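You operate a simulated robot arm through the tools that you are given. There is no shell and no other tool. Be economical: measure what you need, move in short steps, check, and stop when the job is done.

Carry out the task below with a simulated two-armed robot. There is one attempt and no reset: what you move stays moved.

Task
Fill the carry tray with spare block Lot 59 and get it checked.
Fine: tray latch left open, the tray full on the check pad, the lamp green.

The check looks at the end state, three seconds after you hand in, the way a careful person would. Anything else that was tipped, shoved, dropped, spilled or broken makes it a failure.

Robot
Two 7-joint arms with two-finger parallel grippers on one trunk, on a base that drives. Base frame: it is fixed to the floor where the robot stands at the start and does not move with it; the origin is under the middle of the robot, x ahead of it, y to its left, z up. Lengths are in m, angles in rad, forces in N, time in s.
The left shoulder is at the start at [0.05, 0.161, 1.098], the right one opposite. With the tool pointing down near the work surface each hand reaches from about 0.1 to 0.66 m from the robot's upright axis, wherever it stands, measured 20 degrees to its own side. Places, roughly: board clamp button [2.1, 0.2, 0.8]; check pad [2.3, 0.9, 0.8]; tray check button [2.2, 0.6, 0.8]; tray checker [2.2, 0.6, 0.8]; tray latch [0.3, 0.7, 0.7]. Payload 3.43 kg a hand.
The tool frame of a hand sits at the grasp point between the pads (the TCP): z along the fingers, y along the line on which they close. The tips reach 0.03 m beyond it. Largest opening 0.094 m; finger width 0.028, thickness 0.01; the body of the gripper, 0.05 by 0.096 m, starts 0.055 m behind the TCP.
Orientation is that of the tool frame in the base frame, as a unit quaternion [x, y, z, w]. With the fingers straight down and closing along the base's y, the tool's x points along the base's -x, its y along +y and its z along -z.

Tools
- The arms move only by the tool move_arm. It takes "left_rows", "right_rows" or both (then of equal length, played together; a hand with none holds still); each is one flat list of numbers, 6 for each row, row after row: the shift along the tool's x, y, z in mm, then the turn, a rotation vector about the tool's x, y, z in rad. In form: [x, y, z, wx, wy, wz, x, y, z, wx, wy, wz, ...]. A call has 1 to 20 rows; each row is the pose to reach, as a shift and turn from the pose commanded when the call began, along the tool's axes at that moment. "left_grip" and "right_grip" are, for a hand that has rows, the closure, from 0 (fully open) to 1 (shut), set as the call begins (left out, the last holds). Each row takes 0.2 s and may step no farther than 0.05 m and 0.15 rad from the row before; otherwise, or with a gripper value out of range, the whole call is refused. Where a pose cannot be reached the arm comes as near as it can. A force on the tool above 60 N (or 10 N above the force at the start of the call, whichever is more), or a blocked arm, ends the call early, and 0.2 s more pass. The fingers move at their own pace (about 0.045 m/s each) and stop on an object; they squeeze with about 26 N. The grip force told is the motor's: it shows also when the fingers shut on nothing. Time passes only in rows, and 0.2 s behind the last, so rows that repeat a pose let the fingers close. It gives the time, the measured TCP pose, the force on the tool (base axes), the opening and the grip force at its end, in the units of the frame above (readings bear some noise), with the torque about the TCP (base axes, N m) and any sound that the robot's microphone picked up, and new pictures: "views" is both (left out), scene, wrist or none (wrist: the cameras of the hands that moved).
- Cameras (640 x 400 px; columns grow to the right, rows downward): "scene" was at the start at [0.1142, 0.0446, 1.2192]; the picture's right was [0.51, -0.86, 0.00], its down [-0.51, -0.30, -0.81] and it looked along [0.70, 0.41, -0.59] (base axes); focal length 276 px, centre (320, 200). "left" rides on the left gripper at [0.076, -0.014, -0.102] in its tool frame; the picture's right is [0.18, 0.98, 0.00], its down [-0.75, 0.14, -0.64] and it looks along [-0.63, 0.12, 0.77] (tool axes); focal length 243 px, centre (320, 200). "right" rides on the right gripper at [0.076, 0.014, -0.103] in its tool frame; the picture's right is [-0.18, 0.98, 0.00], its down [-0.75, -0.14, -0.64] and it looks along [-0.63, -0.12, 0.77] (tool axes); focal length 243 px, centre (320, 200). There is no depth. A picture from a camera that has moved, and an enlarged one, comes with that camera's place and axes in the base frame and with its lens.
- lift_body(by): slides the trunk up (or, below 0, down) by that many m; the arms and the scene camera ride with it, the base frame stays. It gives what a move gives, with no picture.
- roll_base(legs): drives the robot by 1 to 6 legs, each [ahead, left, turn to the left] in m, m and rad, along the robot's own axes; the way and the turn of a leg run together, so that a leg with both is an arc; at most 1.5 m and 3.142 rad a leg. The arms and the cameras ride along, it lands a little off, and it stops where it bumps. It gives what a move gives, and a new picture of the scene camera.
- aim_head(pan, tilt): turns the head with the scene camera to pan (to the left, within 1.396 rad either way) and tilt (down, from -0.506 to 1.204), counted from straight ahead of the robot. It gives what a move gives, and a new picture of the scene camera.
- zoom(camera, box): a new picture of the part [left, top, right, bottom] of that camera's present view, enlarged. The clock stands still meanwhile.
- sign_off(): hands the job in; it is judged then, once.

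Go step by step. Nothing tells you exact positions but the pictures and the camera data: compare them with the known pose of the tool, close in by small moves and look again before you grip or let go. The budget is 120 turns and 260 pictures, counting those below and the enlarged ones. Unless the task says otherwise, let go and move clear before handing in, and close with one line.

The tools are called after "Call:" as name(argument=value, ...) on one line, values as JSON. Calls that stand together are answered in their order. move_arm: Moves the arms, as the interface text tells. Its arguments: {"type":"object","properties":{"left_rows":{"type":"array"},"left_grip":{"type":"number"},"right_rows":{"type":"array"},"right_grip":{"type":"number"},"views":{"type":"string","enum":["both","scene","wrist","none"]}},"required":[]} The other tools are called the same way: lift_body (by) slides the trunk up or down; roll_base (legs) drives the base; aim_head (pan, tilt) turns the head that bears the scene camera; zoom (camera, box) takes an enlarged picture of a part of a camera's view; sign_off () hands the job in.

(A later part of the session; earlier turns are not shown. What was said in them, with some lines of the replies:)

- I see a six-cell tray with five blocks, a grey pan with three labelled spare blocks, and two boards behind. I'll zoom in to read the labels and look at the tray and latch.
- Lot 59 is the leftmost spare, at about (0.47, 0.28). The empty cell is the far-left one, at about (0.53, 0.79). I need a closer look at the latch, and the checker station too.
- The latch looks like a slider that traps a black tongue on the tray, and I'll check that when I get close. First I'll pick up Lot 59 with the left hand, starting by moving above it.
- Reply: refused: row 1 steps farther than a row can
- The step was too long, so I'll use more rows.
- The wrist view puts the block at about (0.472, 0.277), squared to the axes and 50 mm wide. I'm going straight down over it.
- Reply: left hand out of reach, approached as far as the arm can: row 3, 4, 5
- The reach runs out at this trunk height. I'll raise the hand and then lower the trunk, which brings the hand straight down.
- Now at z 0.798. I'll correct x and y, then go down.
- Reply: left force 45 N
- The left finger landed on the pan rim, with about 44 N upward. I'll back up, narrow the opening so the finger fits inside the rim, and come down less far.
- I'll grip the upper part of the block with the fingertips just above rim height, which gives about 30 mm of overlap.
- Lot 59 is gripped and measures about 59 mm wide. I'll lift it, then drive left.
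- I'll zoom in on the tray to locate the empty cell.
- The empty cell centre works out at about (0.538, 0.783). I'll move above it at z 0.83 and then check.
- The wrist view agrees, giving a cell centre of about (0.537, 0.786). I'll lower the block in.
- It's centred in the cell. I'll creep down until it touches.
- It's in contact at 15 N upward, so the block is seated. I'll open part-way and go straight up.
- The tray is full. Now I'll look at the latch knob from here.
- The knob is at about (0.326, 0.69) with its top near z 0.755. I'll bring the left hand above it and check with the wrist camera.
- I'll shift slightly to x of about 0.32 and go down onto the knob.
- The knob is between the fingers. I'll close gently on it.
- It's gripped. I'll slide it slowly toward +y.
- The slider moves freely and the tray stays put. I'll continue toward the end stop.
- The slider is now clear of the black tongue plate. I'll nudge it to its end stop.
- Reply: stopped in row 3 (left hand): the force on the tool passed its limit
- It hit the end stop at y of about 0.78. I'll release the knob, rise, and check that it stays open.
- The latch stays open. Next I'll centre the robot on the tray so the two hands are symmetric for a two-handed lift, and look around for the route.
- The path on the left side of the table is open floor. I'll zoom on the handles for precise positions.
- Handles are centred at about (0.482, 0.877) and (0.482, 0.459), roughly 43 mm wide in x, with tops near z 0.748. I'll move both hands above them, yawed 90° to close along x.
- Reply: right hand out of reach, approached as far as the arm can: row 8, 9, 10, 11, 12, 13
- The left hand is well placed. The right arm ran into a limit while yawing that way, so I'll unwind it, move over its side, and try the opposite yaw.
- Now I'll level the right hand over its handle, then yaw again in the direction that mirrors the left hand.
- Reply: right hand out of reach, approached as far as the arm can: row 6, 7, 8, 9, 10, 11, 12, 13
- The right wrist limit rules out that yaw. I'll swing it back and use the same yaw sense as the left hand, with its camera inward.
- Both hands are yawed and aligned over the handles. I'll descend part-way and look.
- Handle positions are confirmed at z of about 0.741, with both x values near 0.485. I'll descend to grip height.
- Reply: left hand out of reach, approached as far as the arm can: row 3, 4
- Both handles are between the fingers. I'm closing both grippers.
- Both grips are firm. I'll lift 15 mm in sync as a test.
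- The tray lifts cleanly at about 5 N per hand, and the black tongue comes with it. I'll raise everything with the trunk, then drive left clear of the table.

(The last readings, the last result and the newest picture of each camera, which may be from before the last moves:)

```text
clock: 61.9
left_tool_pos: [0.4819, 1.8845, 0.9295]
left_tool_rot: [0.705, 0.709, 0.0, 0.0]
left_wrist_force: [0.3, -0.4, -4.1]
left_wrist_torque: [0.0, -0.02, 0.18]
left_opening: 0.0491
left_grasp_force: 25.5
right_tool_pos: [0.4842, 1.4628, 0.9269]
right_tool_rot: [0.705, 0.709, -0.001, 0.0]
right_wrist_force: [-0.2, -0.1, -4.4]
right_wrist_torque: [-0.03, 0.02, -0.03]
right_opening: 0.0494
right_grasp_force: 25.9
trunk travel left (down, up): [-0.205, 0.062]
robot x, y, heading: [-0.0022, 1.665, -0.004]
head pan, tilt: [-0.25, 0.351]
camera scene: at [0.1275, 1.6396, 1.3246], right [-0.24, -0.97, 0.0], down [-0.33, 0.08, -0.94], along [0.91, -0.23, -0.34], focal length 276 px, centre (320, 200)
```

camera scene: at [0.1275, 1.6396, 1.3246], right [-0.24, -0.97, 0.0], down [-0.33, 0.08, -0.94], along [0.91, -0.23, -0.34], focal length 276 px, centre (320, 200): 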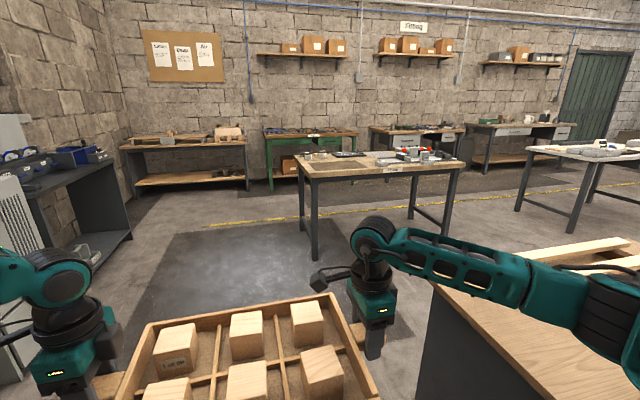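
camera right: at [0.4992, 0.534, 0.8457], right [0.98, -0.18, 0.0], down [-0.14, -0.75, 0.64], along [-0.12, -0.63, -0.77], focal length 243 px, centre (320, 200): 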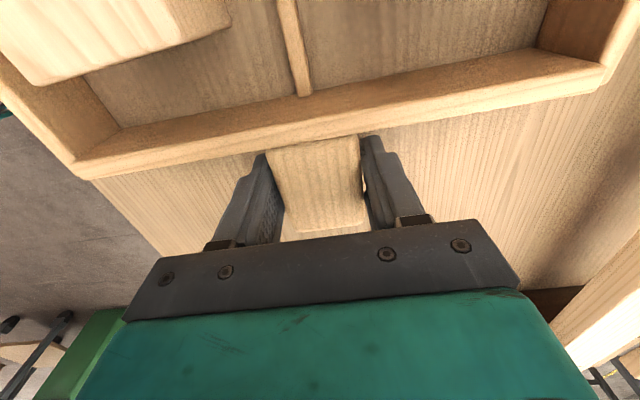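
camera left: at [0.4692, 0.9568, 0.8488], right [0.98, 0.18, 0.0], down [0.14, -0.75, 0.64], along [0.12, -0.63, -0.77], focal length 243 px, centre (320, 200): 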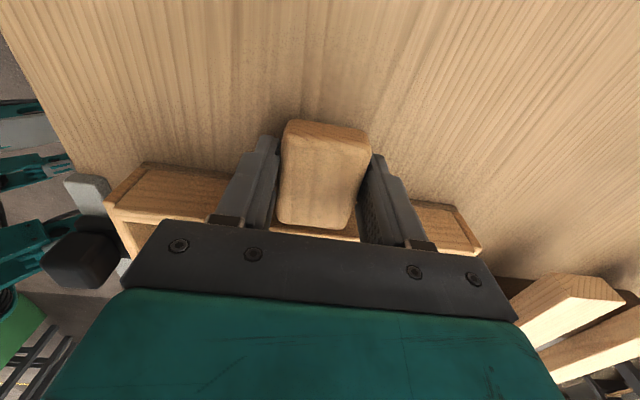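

The way ahead is open. I'll zoom on the check table.

Call:
zoom(camera="scene", box=[280, 120, 480, 245])

Call:
roll_base(legs=[[0.9, 0, 0]])

Call:
aim_head(pan=-0.75, tilt=0.4)

```text
3.20 times, centred on (380, 182) of scene
camera zoom: at [0.1275, 1.6396, 1.3246], right [-0.24, -0.97, 0.0], down [-0.33, 0.08, -0.94], along [0.91, -0.23, -0.34], focal length 885 px, centre (128, 256)
```

zoom: 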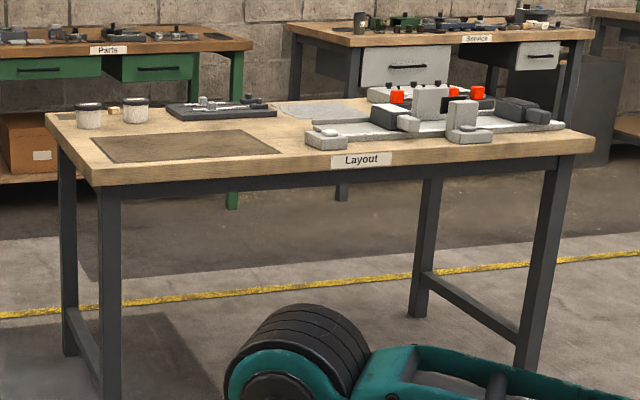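

```text
clock: 66.7
left_tool_pos: [1.3797, 1.8817, 0.9309]
left_tool_rot: [0.708, 0.707, 0.0, 0.0]
left_wrist_force: [1.1, -0.6, -4.7]
left_wrist_torque: [0.01, 0.02, 0.18]
left_opening: 0.0494
left_grasp_force: 26.0
right_tool_pos: [1.3817, 1.4603, 0.9268]
right_tool_rot: [0.707, 0.707, -0.001, 0.0]
right_wrist_force: [-0.6, -0.1, -4.2]
right_wrist_torque: [-0.02, 0.0, 0.1]
right_opening: 0.0494
right_grasp_force: 26.3
trunk travel left (down, up): [-0.205, 0.062]
robot x, y, heading: [0.8944, 1.6666, -0.002]
head pan, tilt: [-0.25, 0.351]
camera scene: at [1.025, 1.6391, 1.3246], right [-0.25, -0.97, 0.0], down [-0.33, 0.09, -0.94], along [0.91, -0.23, -0.34], focal length 276 px, centre (320, 200)
```

scene: 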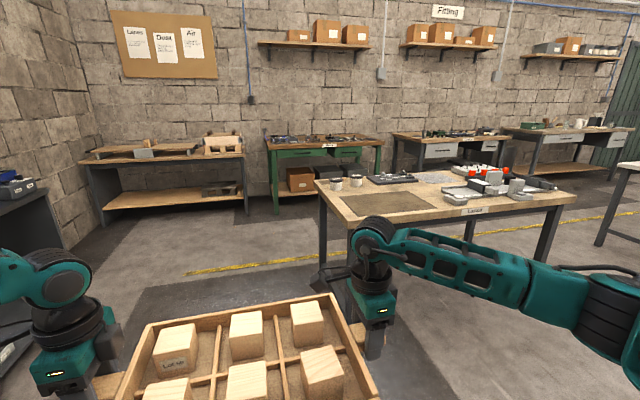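

```text
clock: 67.6
left_tool_pos: [1.3793, 1.8826, 0.9313]
left_tool_rot: [0.708, 0.706, 0.0, -0.002]
left_wrist_force: [1.3, -0.2, -4.3]
left_wrist_torque: [-0.03, -0.03, 0.15]
left_opening: 0.0491
left_grasp_force: 26.3
right_tool_pos: [1.3821, 1.4603, 0.9274]
right_tool_rot: [0.708, 0.707, 0.0, 0.0]
right_wrist_force: [0.1, -0.1, -4.4]
right_wrist_torque: [-0.01, -0.01, -0.05]
right_opening: 0.0495
right_grasp_force: 25.7
trunk travel left (down, up): [-0.205, 0.062]
robot x, y, heading: [0.8948, 1.6618, 0.002]
head pan, tilt: [-0.75, 0.4]
camera scene: at [1.0023, 1.599, 1.3201], right [-0.68, -0.73, 0.0], down [-0.28, 0.27, -0.92], along [0.67, -0.63, -0.39], focal length 276 px, centre (320, 200)
```

scene: 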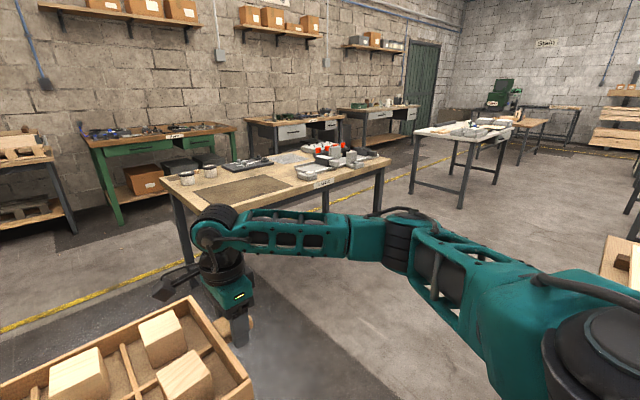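

Call:
zoom(camera="scene", box=[150, 130, 400, 220])

Call:
zoom(camera="scene", box=[260, 130, 400, 200])

```text
2.56 times, centred on (275, 175) of scene
camera zoom: at [1.0023, 1.599, 1.3201], right [-0.68, -0.73, 0.0], down [-0.28, 0.27, -0.92], along [0.67, -0.63, -0.39], focal length 708 px, centre (435, 264)
```

zoom: 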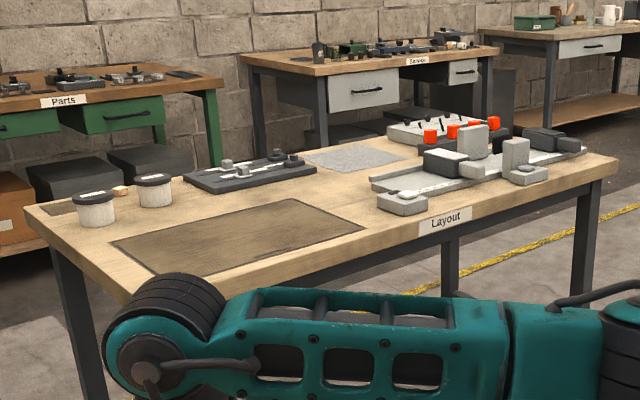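

```text
4.57 times, centred on (330, 165) of scene
camera zoom: at [1.0023, 1.599, 1.3201], right [-0.68, -0.73, 0.0], down [-0.28, 0.27, -0.92], along [0.67, -0.63, -0.39], focal length 1264 px, centre (274, 360)
```

zoom: 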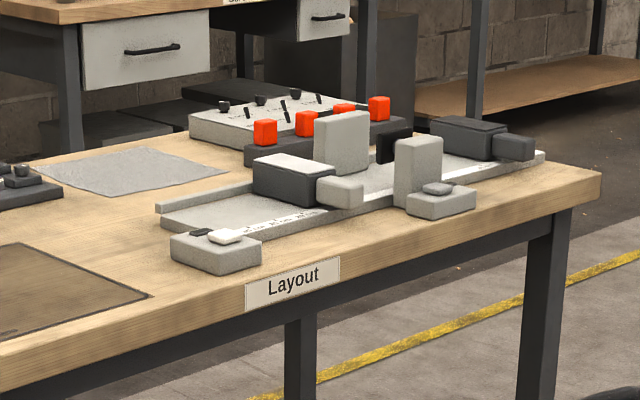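

The dark mat, at about x 2.23–2.53 and y 0.68–1.12, matches the check pad. The tray's long side lines up with it if I approach from the front, facing +x. I'll drive ahead, then sidestep right in front of the table.

Call:
roll_base(legs=[[0.48, 0, 0], [0, -0.76, 0]])

Call:
aim_head(pan=0.0, tilt=0.55)

```text
clock: 74.2
left_tool_pos: [1.8621, 1.119, 0.9311]
left_tool_rot: [0.707, 0.708, 0.001, -0.001]
left_wrist_force: [0.5, -0.7, -4.0]
left_wrist_torque: [0.05, 0.02, 0.13]
left_opening: 0.0496
left_grasp_force: 26.5
right_tool_pos: [1.8638, 0.6959, 0.9275]
right_tool_rot: [0.706, 0.708, -0.002, -0.001]
right_wrist_force: [-1.2, 0.8, -4.4]
right_wrist_torque: [-0.03, 0.0, 0.06]
right_opening: 0.0494
right_grasp_force: 26.1
trunk travel left (down, up): [-0.205, 0.062]
robot x, y, heading: [1.379, 0.8944, 0.0]
head pan, tilt: [-0.75, 0.4]
camera scene: at [1.4842, 0.8332, 1.3201], right [-0.68, -0.73, 0.0], down [-0.29, 0.27, -0.92], along [0.67, -0.63, -0.39], focal length 276 px, centre (320, 200)
```

scene: 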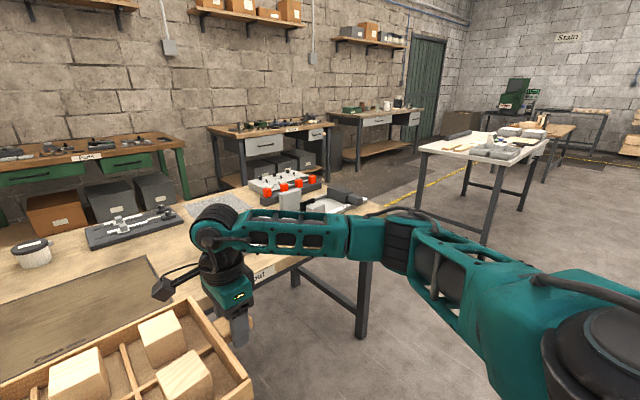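

```text
clock: 75.3
left_tool_pos: [1.8629, 1.118, 0.9299]
left_tool_rot: [0.707, 0.707, 0.001, -0.001]
left_wrist_force: [-0.1, -0.3, -4.4]
left_wrist_torque: [0.01, -0.01, 0.18]
left_opening: 0.0495
left_grasp_force: 26.2
right_tool_pos: [1.8637, 0.6958, 0.9271]
right_tool_rot: [0.706, 0.708, 0.0, -0.002]
right_wrist_force: [-0.6, 0.7, -5.0]
right_wrist_torque: [-0.02, 0.0, -0.02]
right_opening: 0.0492
right_grasp_force: 25.9
trunk travel left (down, up): [-0.205, 0.062]
robot x, y, heading: [1.3749, 0.8961, 0.004]
head pan, tilt: [0.0, 0.55]
camera scene: at [1.5062, 0.8966, 1.3064], right [0.0, -1.0, 0.0], down [-0.52, 0.0, -0.85], along [0.85, 0.0, -0.52], focal length 276 px, centre (320, 200)
```

scene: 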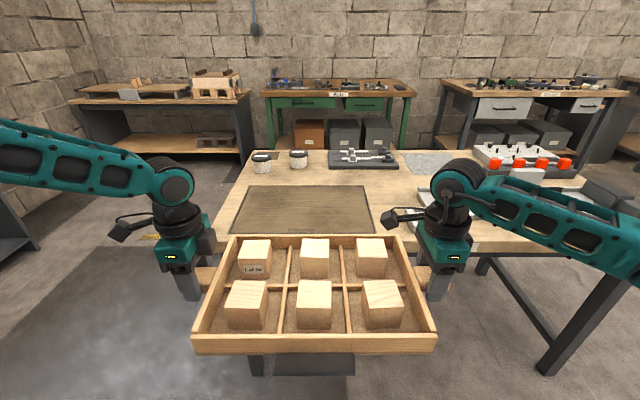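

Triangulating from two views puts the pad at x 2.14–2.43, y 0.73–1.18 and z about 0.806, so its centre is near (2.285, 0.955). I'll drive forward and slightly left with the tray held high, then check.

Call:
roll_base(legs=[[0.2, 0.048, 0], [0.13, 0, 0]])

Call:
aim_head(pan=0.0, tilt=0.8)

```text
clock: 77.8
left_tool_pos: [2.1911, 1.1662, 0.9305]
left_tool_rot: [0.707, 0.707, 0.0, 0.0]
left_wrist_force: [0.7, -0.5, -4.2]
left_wrist_torque: [0.03, 0.01, 0.17]
left_opening: 0.0495
left_grasp_force: 25.8
right_tool_pos: [2.1923, 0.744, 0.9267]
right_tool_rot: [0.707, 0.707, -0.002, -0.001]
right_wrist_force: [-0.9, 1.4, -5.0]
right_wrist_torque: [0.04, 0.0, 0.13]
right_opening: 0.0494
right_grasp_force: 26.1
trunk travel left (down, up): [-0.205, 0.062]
robot x, y, heading: [1.7058, 0.9428, 0.002]
head pan, tilt: [0.0, 0.55]
camera scene: at [1.836, 0.9445, 1.3063], right [0.0, -1.0, 0.0], down [-0.52, 0.0, -0.85], along [0.85, 0.0, -0.52], focal length 276 px, centre (320, 200)
```

scene: 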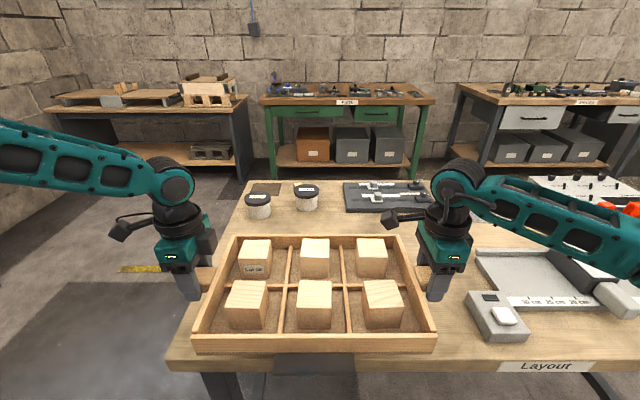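

```text
clock: 78.5
left_tool_pos: [2.1905, 1.1653, 0.9311]
left_tool_rot: [0.707, 0.707, 0.0, -0.001]
left_wrist_force: [0.6, -0.1, -4.4]
left_wrist_torque: [-0.12, 0.03, 0.14]
left_opening: 0.0491
left_grasp_force: 25.3
right_tool_pos: [2.1907, 0.7444, 0.9264]
right_tool_rot: [0.706, 0.708, -0.001, -0.001]
right_wrist_force: [0.2, -0.3, -3.8]
right_wrist_torque: [0.08, -0.05, -0.02]
right_opening: 0.0494
right_grasp_force: 25.0
trunk travel left (down, up): [-0.205, 0.062]
robot x, y, heading: [1.7068, 0.9413, -0.002]
head pan, tilt: [0.0, 0.799]
camera scene: at [1.8261, 0.9445, 1.2851], right [0.0, -1.0, 0.0], down [-0.72, 0.0, -0.7], along [0.7, 0.0, -0.72], focal length 276 px, centre (320, 200)
```

scene: 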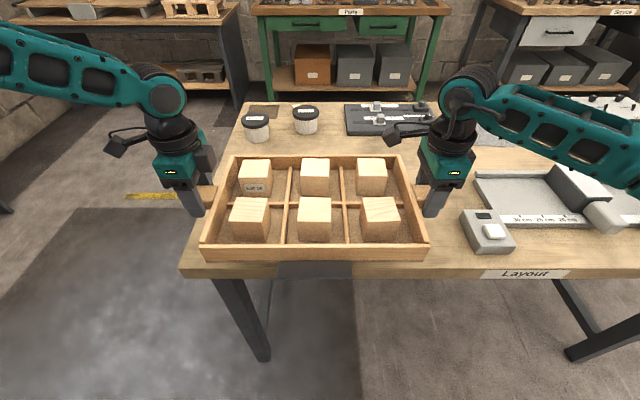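

The pad is now under the tray's view, and my height estimates disagree a little. I'll zoom on the table edge and checker to refine them.

Call:
zoom(camera="scene", box=[410, 180, 570, 280])

Call:
zoom(camera="scene", box=[170, 90, 330, 290])

Call:
zoom(camera="left", box=[0, 0, 640, 400])

Call:
zoom(camera="right", box=[0, 0, 640, 400])

```text
4.00 times, centred on (490, 230) of scene
camera zoom: at [1.8261, 0.9445, 1.2851], right [0.0, -1.0, 0.0], down [-0.72, 0.0, -0.7], along [0.7, 0.0, -0.72], focal length 1106 px, centre (-360, 80)
```

zoom: 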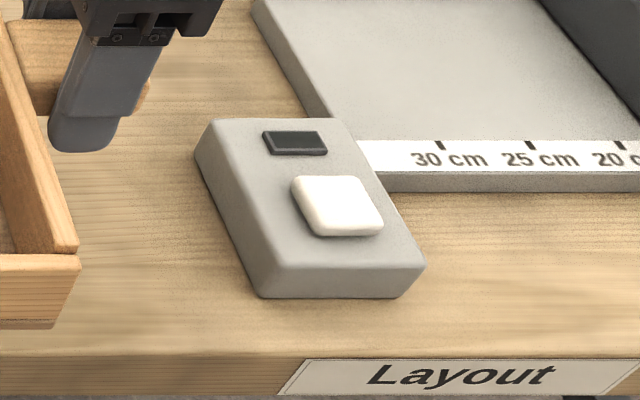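

```text
2.00 times, centred on (250, 190) of scene
camera zoom: at [1.8261, 0.9445, 1.2851], right [0.0, -1.0, 0.0], down [-0.72, 0.0, -0.7], along [0.7, 0.0, -0.72], focal length 553 px, centre (460, 220)
```

zoom: 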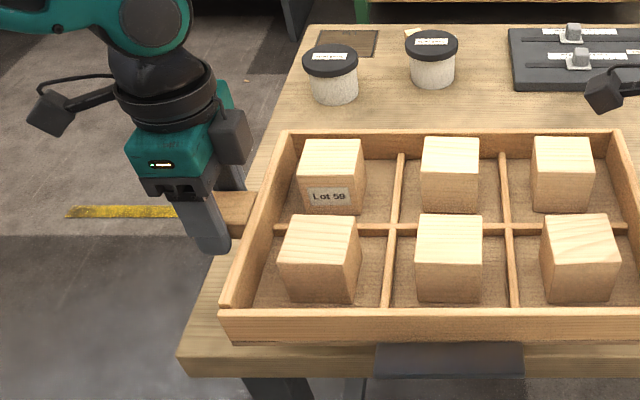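

```text
1.00 times, centred on (320, 200) of left
camera zoom: at [2.1766, 1.241, 1.0327], right [0.98, 0.18, 0.0], down [0.14, -0.75, 0.64], along [0.12, -0.63, -0.77], focal length 243 px, centre (320, 200)
```

zoom: 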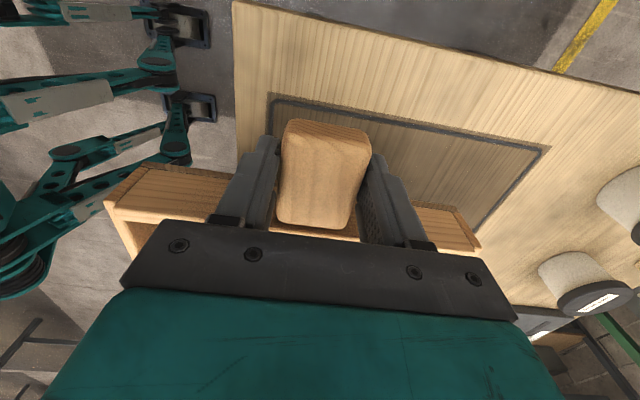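

```text
1.00 times, centred on (320, 200) of right
camera zoom: at [2.2064, 0.8188, 1.0296], right [0.98, -0.18, 0.0], down [-0.14, -0.75, 0.64], along [-0.12, -0.63, -0.77], focal length 243 px, centre (320, 200)
```

zoom: 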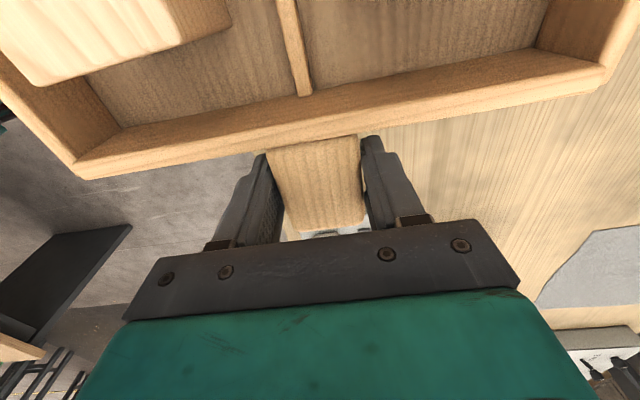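

The wrist view settles it: table top z is about 0.80, the table edge is at x 2.11, and the pad spans x 2.145–2.435 and y 0.73–1.165. So I can drive another 0.10 m forward and lower with the trunk.

Call:
roll_base(legs=[[0.1, -0.006, 0]])

Call:
lift_body(by=-0.06)

Call:
zoom(camera="left", box=[0, 0, 640, 400])

Call:
zoom(camera="scene", box=[0, 0, 640, 400])

```text
clock: 79.7
left_tool_pos: [2.2914, 1.1604, 0.9306]
left_tool_rot: [0.707, 0.707, 0.0, -0.001]
left_wrist_force: [1.3, -1.8, -5.0]
left_wrist_torque: [0.2, 0.03, 0.19]
left_opening: 0.0492
left_grasp_force: 25.8
right_tool_pos: [2.2933, 0.738, 0.927]
right_tool_rot: [0.707, 0.707, -0.002, -0.001]
right_wrist_force: [0.2, 0.9, -3.8]
right_wrist_torque: [-0.11, 0.01, 0.03]
right_opening: 0.0491
right_grasp_force: 25.6
trunk travel left (down, up): [-0.205, 0.062]
robot x, y, heading: [1.8044, 0.9337, -0.009]
head pan, tilt: [0.0, 0.799]
camera scene: at [1.9266, 0.9385, 1.2849], right [0.0, -1.0, 0.0], down [-0.72, 0.0, -0.7], along [0.7, 0.0, -0.72], focal length 276 px, centre (320, 200)
```

scene: 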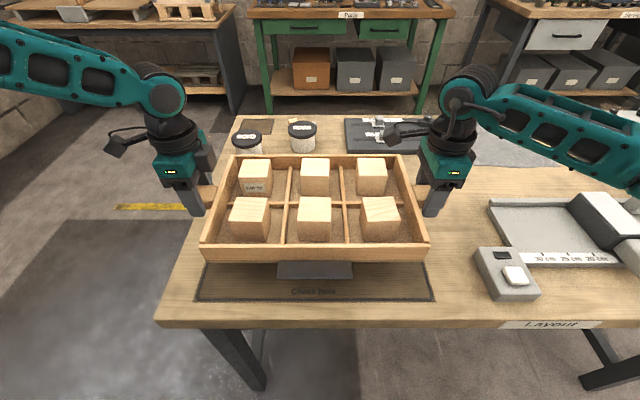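

```text
clock: 80.7
left_tool_pos: [2.2902, 1.1608, 0.8702]
left_tool_rot: [0.707, 0.707, 0.001, 0.0]
left_wrist_force: [0.1, -0.3, -4.1]
left_wrist_torque: [0.02, -0.02, 0.18]
left_opening: 0.0494
left_grasp_force: 26.1
right_tool_pos: [2.291, 0.7378, 0.8679]
right_tool_rot: [0.706, 0.708, -0.001, -0.001]
right_wrist_force: [0.6, 0.1, -4.7]
right_wrist_torque: [-0.01, 0.02, -0.03]
right_opening: 0.0494
right_grasp_force: 26.6
trunk travel left (down, up): [-0.145, 0.122]
robot x, y, heading: [1.8056, 0.9384, -0.006]
head pan, tilt: [0.0, 0.799]
```

```text
1.00 times, centred on (320, 200) of left
camera zoom: at [2.2762, 1.2349, 0.9729], right [0.98, 0.18, 0.0], down [0.14, -0.75, 0.64], along [0.12, -0.63, -0.77], focal length 243 px, centre (320, 200)
```

zoom: 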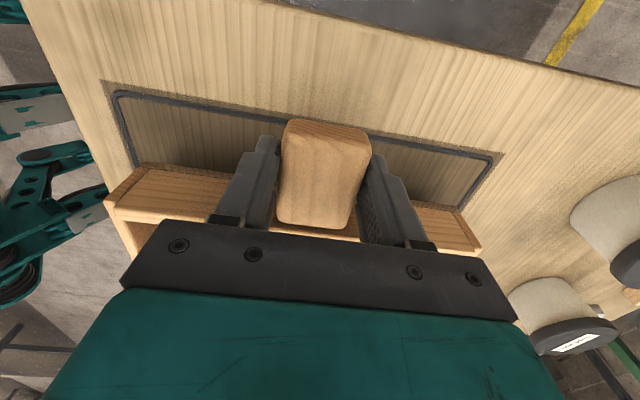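

```text
1.00 times, centred on (320, 200) of scene
camera zoom: at [1.9254, 0.9386, 1.2251], right [0.0, -1.0, 0.0], down [-0.72, 0.0, -0.7], along [0.7, 0.0, -0.72], focal length 276 px, centre (320, 200)
```

zoom: 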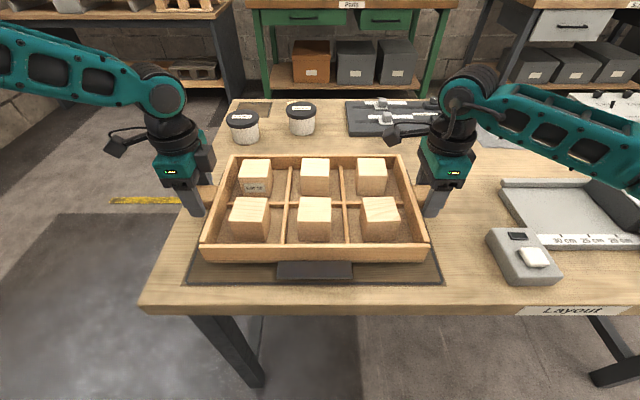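

The tray is centred over the "Check here" pad. I'll lower the last bit in small steps.

Call:
lift_body(by=-0.014)

Call:
lift_body(by=-0.006)

```text
clock: 81.3
left_tool_pos: [2.2886, 1.1596, 0.8573]
left_tool_rot: [0.707, 0.707, 0.001, 0.0]
left_wrist_force: [1.6, -2.0, -4.1]
left_wrist_torque: [0.16, -0.04, 0.19]
left_opening: 0.0491
left_grasp_force: 26.1
right_tool_pos: [2.2904, 0.7378, 0.8531]
right_tool_rot: [0.706, 0.708, -0.001, -0.001]
right_wrist_force: [-0.5, 1.3, -4.0]
right_wrist_torque: [-0.06, 0.0, 0.0]
right_opening: 0.0493
right_grasp_force: 25.9
trunk travel left (down, up): [-0.131, 0.136]
robot x, y, heading: [1.8044, 0.9384, -0.001]
head pan, tilt: [0.0, 0.799]
```

```text
clock: 81.9
left_tool_pos: [2.2911, 1.1605, 0.8508]
left_tool_rot: [0.708, 0.707, 0.0, 0.0]
left_wrist_force: [1.0, -0.4, -5.0]
left_wrist_torque: [0.17, -0.01, 0.2]
left_opening: 0.0494
left_grasp_force: 26.0
right_tool_pos: [2.2909, 0.7377, 0.8473]
right_tool_rot: [0.707, 0.707, -0.001, -0.001]
right_wrist_force: [-0.9, 2.2, -3.6]
right_wrist_torque: [-0.12, -0.04, 0.12]
right_opening: 0.0495
right_grasp_force: 26.6
trunk travel left (down, up): [-0.125, 0.142]
robot x, y, heading: [1.8024, 0.9363, 0.001]
head pan, tilt: [0.0, 0.799]
```

Call:
lift_body(by=-0.003)

Call:
lift_body(by=-0.003)

```text
clock: 82.4
left_tool_pos: [2.2902, 1.1591, 0.8483]
left_tool_rot: [0.707, 0.707, 0.001, 0.0]
left_wrist_force: [0.2, -0.2, -4.2]
left_wrist_torque: [0.1, -0.03, 0.13]
left_opening: 0.0494
left_grasp_force: 26.1
right_tool_pos: [2.2911, 0.7383, 0.844]
right_tool_rot: [0.707, 0.708, -0.001, -0.001]
right_wrist_force: [-0.4, 0.7, -4.4]
right_wrist_torque: [0.0, 0.03, 0.13]
right_opening: 0.0492
right_grasp_force: 25.0
trunk travel left (down, up): [-0.122, 0.145]
robot x, y, heading: [1.8038, 0.9369, -0.002]
head pan, tilt: [0.0, 0.799]
```

```text
clock: 82.9
left_tool_pos: [2.2908, 1.1602, 0.8473]
left_tool_rot: [0.707, 0.707, 0.002, 0.001]
left_wrist_force: [-0.1, 1.9, 9.6]
left_wrist_torque: [0.58, 0.25, 0.1]
left_opening: 0.0494
left_grasp_force: 26.5
right_tool_pos: [2.2919, 0.7376, 0.8433]
right_tool_rot: [0.706, 0.708, 0.001, 0.0]
right_wrist_force: [3.0, -0.3, 4.6]
right_wrist_torque: [-0.12, 0.38, 0.04]
right_opening: 0.0493
right_grasp_force: 25.9
trunk travel left (down, up): [-0.119, 0.148]
robot x, y, heading: [1.8054, 0.9372, -0.001]
head pan, tilt: [0.0, 0.799]
```

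The tray is resting on the pad, with both forces reversed. I'll release and raise both hands straight up.

Call:
move_arm(left_rows=[0, 0, 0, 0, 0, 0, 0, 0, 0, 0, 0, 0, 0, 0, 0, 0, 0, 0, 0, 0, 0, 0, 0, 0], right_rows=[0, 0, 0, 0, 0, 0, 0, 0, 0, 0, 0, 0, 0, 0, 0, 0, 0, 0, 0, 0, 0, 0, 0, 0], left_grip=0.1, right_grip=0.1, views="none")

Call:
move_arm(left_rows=[0, 0, -20, 0, 0, 0, 0, 0, -50, 0, 0, 0, 0, 0, -90, 0, 0, 0, 0, 0, -130, 0, 0, 0, 0, 0, -130, 0, 0, 0], right_rows=[0, 0, -20, 0, 0, 0, 0, 0, -50, 0, 0, 0, 0, 0, -90, 0, 0, 0, 0, 0, -130, 0, 0, 0, 0, 0, -130, 0, 0, 0], views="both")

```text
clock: 83.9
left_tool_pos: [2.2891, 1.1586, 0.8455]
left_tool_rot: [0.707, 0.707, 0.001, 0.0]
left_wrist_force: [0.1, 0.2, 0.9]
left_wrist_torque: [-0.02, 0.02, -0.01]
left_opening: 0.0848
left_grasp_force: 0.1
right_tool_pos: [2.2904, 0.7369, 0.8424]
right_tool_rot: [0.706, 0.708, -0.001, 0.0]
right_wrist_force: [-0.5, -0.6, 0.0]
right_wrist_torque: [0.02, 0.0, 0.01]
right_opening: 0.0845
right_grasp_force: 0.1
trunk travel left (down, up): [-0.119, 0.148]
robot x, y, heading: [1.8045, 0.9378, 0.0]
head pan, tilt: [0.0, 0.799]
```

```text
clock: 85.1
left_tool_pos: [2.2894, 1.1589, 0.9746]
left_tool_rot: [0.707, 0.707, 0.0, 0.0]
left_wrist_force: [-0.1, 0.1, 1.4]
left_wrist_torque: [0.0, -0.01, 0.0]
left_opening: 0.0844
left_grasp_force: 0.0
right_tool_pos: [2.2928, 0.7374, 0.9726]
right_tool_rot: [0.706, 0.708, -0.002, -0.002]
right_wrist_force: [-0.1, -0.2, 0.2]
right_wrist_torque: [-0.03, 0.03, -0.03]
right_opening: 0.0843
right_grasp_force: 0.0
trunk travel left (down, up): [-0.119, 0.148]
robot x, y, heading: [1.807, 0.9388, 0.002]
head pan, tilt: [0.0, 0.799]
camera scene: at [1.9251, 0.9385, 1.1991], right [0.0, -1.0, 0.0], down [-0.72, 0.0, -0.7], along [0.7, 0.0, -0.72], focal length 276 px, centre (320, 200)
camera right: at [2.3062, 0.812, 1.0749], right [0.98, -0.18, 0.0], down [-0.14, -0.75, 0.64], along [-0.12, -0.63, -0.77], focal length 243 px, centre (320, 200)
camera left: at [2.2751, 1.2343, 1.0771], right [0.98, 0.18, 0.0], down [0.14, -0.75, 0.64], along [0.12, -0.63, -0.77], focal length 243 px, centre (320, 200)
```

scene: 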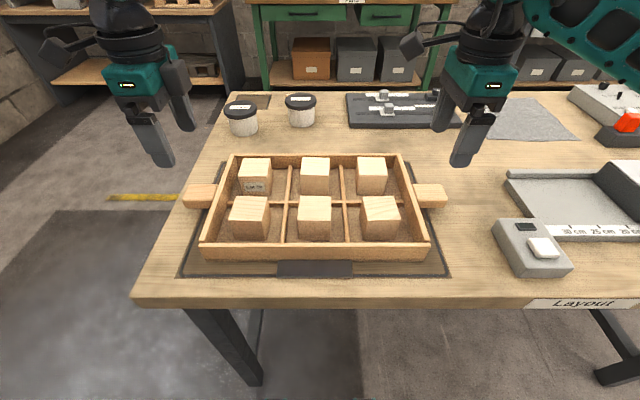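
right: 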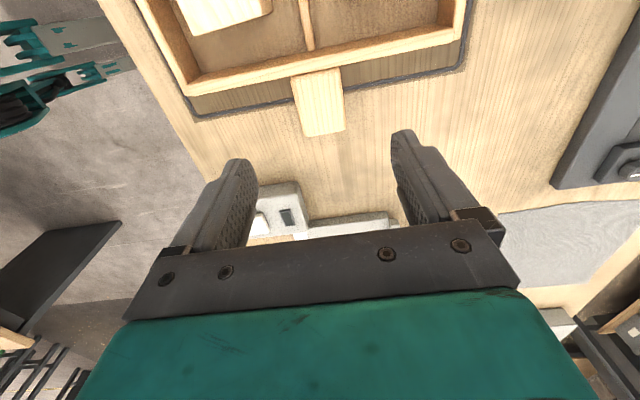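
left: 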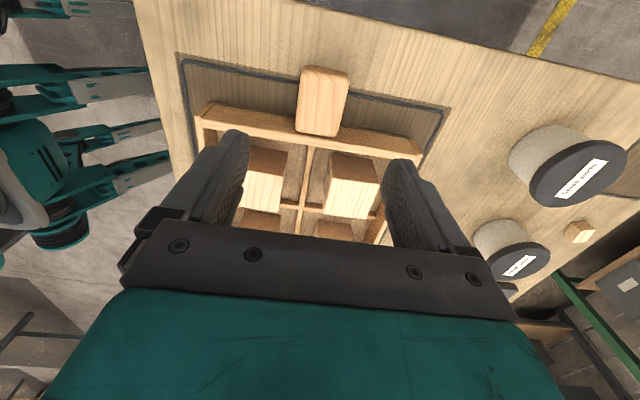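

The tray sits within the pad. The check button's top triangulates to about (2.174, 0.588, 0.837). I'll shut the right gripper and bring it above the button.

Call:
move_arm(right_rows=[-25, -20, 0, 0, 0, 0, -50, -40, 0, 0, 0, 0, -75, -60, 0, 0, 0, 0, -100, -80, 0, 0, 0, 0, -125, -100, 10, 0, 0, 0, -149, -119, 30, 0, 0, 0, -149, -119, 55, 0, 0, 0, -149, -119, 55, 0, 0, 0], right_grip=1, views="both")

Call:
zoom(camera="scene", box=[460, 170, 620, 290])

```text
clock: 86.9
left_tool_pos: [2.289, 1.1584, 0.9741]
left_tool_rot: [0.707, 0.707, 0.001, 0.001]
left_wrist_force: [-0.5, 0.6, -1.8]
left_wrist_torque: [-0.01, 0.03, 0.02]
left_opening: 0.0848
left_grasp_force: 0.0
right_tool_pos: [2.1724, 0.5886, 0.9173]
right_tool_rot: [0.707, 0.707, -0.001, 0.0]
right_wrist_force: [-0.7, 0.6, 0.6]
right_wrist_torque: [-0.03, 0.02, 0.0]
right_opening: 0.0002
right_grasp_force: 25.6
trunk travel left (down, up): [-0.119, 0.148]
robot x, y, heading: [1.8042, 0.9406, -0.001]
head pan, tilt: [0.0, 0.799]
camera scene: at [1.925, 0.9386, 1.1991], right [0.0, -1.0, 0.0], down [-0.72, 0.0, -0.7], along [0.7, 0.0, -0.72], focal length 276 px, centre (320, 200)
camera right: at [2.1867, 0.6637, 1.0197], right [0.98, -0.18, 0.0], down [-0.14, -0.75, 0.64], along [-0.12, -0.63, -0.77], focal length 243 px, centre (320, 200)
```

scene: 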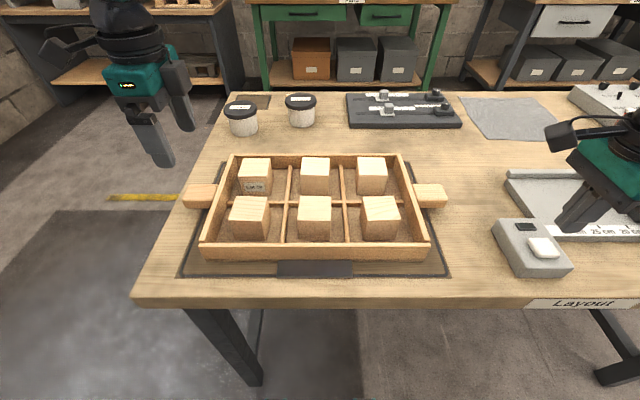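
right: 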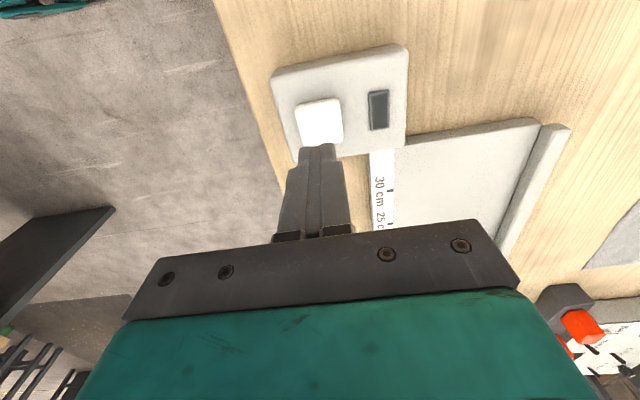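

```text
3.33 times, centred on (540, 230) of scene
camera zoom: at [1.925, 0.9386, 1.1991], right [0.0, -1.0, 0.0], down [-0.72, 0.0, -0.7], along [0.7, 0.0, -0.72], focal length 922 px, centre (-413, 100)
```

zoom: 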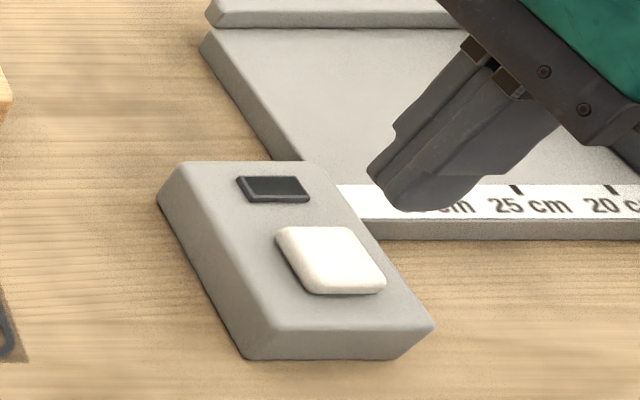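

Both views agree that the fingertips are directly over the button. I'll press down gently.

Call:
move_arm(right_rows=[2, 0, 25, 0, 0, 0, 2, 0, 42, 0, 0, 0, 2, 0, 47, 0, 0, 0, 2, 0, 50, 0, 0, 0, 2, 0, 52, 0, 0, 0, 2, 0, 54, 0, 0, 0, 2, 0, 56, 0, 0, 0], views="both")

```text
clock: 88.5
left_tool_pos: [2.2877, 1.1596, 0.9759]
left_tool_rot: [0.707, 0.707, 0.001, 0.001]
left_wrist_force: [-0.1, 0.5, -0.7]
left_wrist_torque: [-0.02, 0.02, 0.0]
left_opening: 0.0847
left_grasp_force: 0.1
right_tool_pos: [2.1717, 0.5912, 0.8652]
right_tool_rot: [0.707, 0.708, 0.001, 0.003]
right_wrist_force: [-0.2, -3.2, 28.6]
right_wrist_torque: [-0.07, -0.01, 0.19]
right_opening: 0.0
right_grasp_force: 26.0
trunk travel left (down, up): [-0.119, 0.148]
robot x, y, heading: [1.8048, 0.9394, 0.001]
head pan, tilt: [0.0, 0.799]
heard: click
camera scene: at [1.9235, 0.9396, 1.1997], right [0.0, -1.0, 0.0], down [-0.72, 0.0, -0.7], along [0.7, 0.0, -0.72], focal length 276 px, centre (320, 200)
camera right: at [2.1862, 0.6658, 0.9668], right [0.98, -0.18, 0.01], down [-0.14, -0.75, 0.64], along [-0.11, -0.63, -0.77], focal length 243 px, centre (320, 200)
```

scene: 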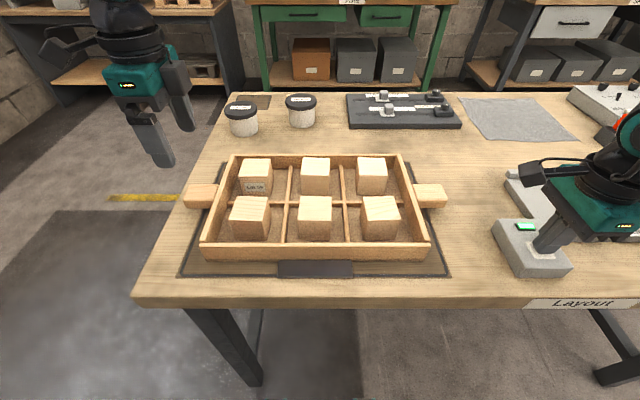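
right: 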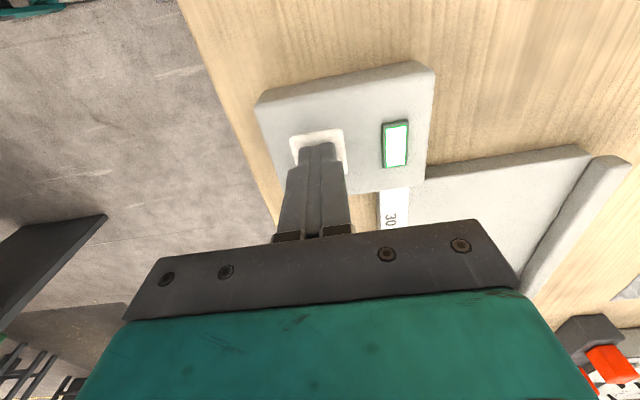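

There was a click and the lamp is green. I'll lift off, move clear, and check that the lamp stays green.

Call:
move_arm(right_rows=[0, 0, -30, 0, 0, 0, 0, 0, -70, 0, 0, 0, 0, 0, -110, 0, 0, 0, 0, 0, -150, 0, 0, 0, 0, 0, -150, 0, 0, 0], left_rows=[0, 0, -10, 0, 0, 0, 0, 0, -20, 0, 0, 0, 0, 0, -40, 0, 0, 0, 0, 0, -60, 0, 0, 0, 0, 0, -60, 0, 0, 0], views="scene")

Call:
roll_base(legs=[[-0.25, 0, 0]])

Call:
zoom(camera="scene", box=[160, 60, 600, 300])

```text
clock: 89.7
left_tool_pos: [2.2896, 1.1589, 1.0353]
left_tool_rot: [0.707, 0.707, 0.0, 0.0]
left_wrist_force: [0.2, 1.1, -0.5]
left_wrist_torque: [0.01, 0.01, -0.03]
left_opening: 0.0847
left_grasp_force: 0.0
right_tool_pos: [2.175, 0.5892, 1.0101]
right_tool_rot: [0.707, 0.707, -0.001, -0.001]
right_wrist_force: [-0.8, -0.7, 0.2]
right_wrist_torque: [0.0, 0.02, -0.01]
right_opening: 0.0001
right_grasp_force: 26.4
trunk travel left (down, up): [-0.119, 0.148]
robot x, y, heading: [1.8052, 0.9346, -0.003]
head pan, tilt: [0.0, 0.799]
camera scene: at [1.9251, 0.9385, 1.1991], right [0.0, -1.0, 0.0], down [-0.72, 0.0, -0.7], along [0.7, 0.0, -0.72], focal length 276 px, centre (320, 200)
```

scene: 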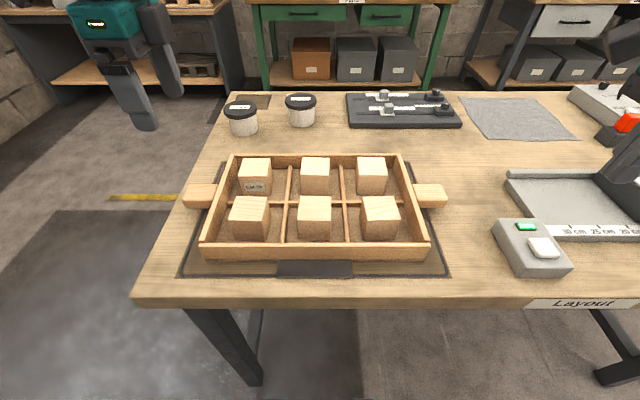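

```text
clock: 91.5
left_tool_pos: [2.0381, 1.159, 1.0352]
left_tool_rot: [0.708, 0.706, 0.001, 0.0]
left_wrist_force: [0.6, -0.2, 0.2]
left_wrist_torque: [-0.05, 0.02, 0.02]
left_opening: 0.0846
left_grasp_force: 0.1
right_tool_pos: [1.9217, 0.5895, 1.0108]
right_tool_rot: [0.708, 0.707, 0.0, -0.001]
right_wrist_force: [1.0, 0.7, -0.2]
right_wrist_torque: [-0.01, 0.01, 0.02]
right_opening: 0.0
right_grasp_force: 25.9
trunk travel left (down, up): [-0.119, 0.148]
robot x, y, heading: [1.5523, 0.9341, 0.002]
head pan, tilt: [0.0, 0.799]
camera scene: at [1.6743, 0.9386, 1.1992], right [0.0, -1.0, 0.0], down [-0.72, 0.0, -0.7], along [0.7, 0.0, -0.72], focal length 276 px, centre (320, 200)
```

scene: 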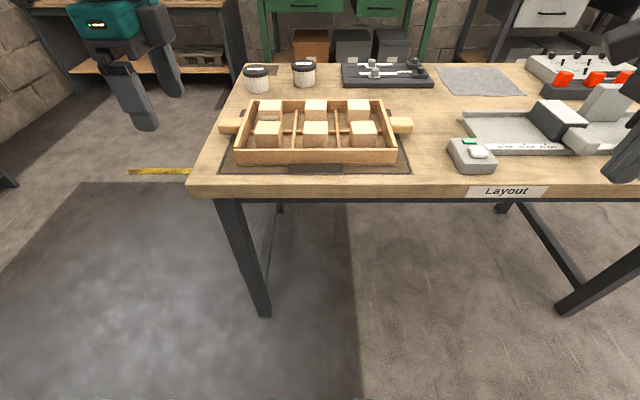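

```text
1.45 times, centred on (380, 180) of scene
camera zoom: at [1.6743, 0.9386, 1.1992], right [0.0, -1.0, 0.0], down [-0.72, 0.0, -0.7], along [0.7, 0.0, -0.72], focal length 402 px, centre (233, 229)
```

zoom: 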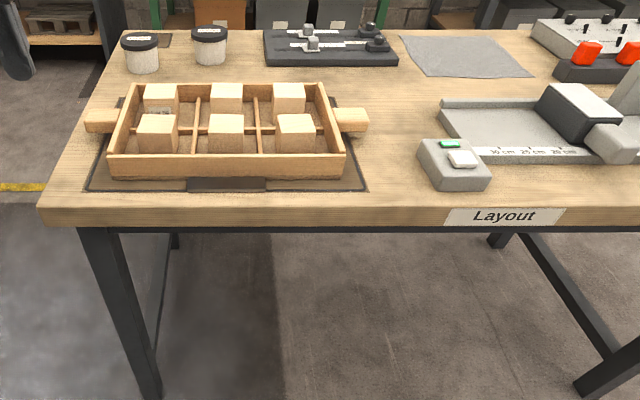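

The full tray is on the check pad, the lamp stays green, both hands are clear, and the latch was left open. Handing in.

Call:
sign_off()

```text
The job is handed in.
```

I put Lot 59 in the tray's empty cell, moved the full tray onto the check pad and pressed the check button. The lamp was green when I handed in, and the tray latch was left open.
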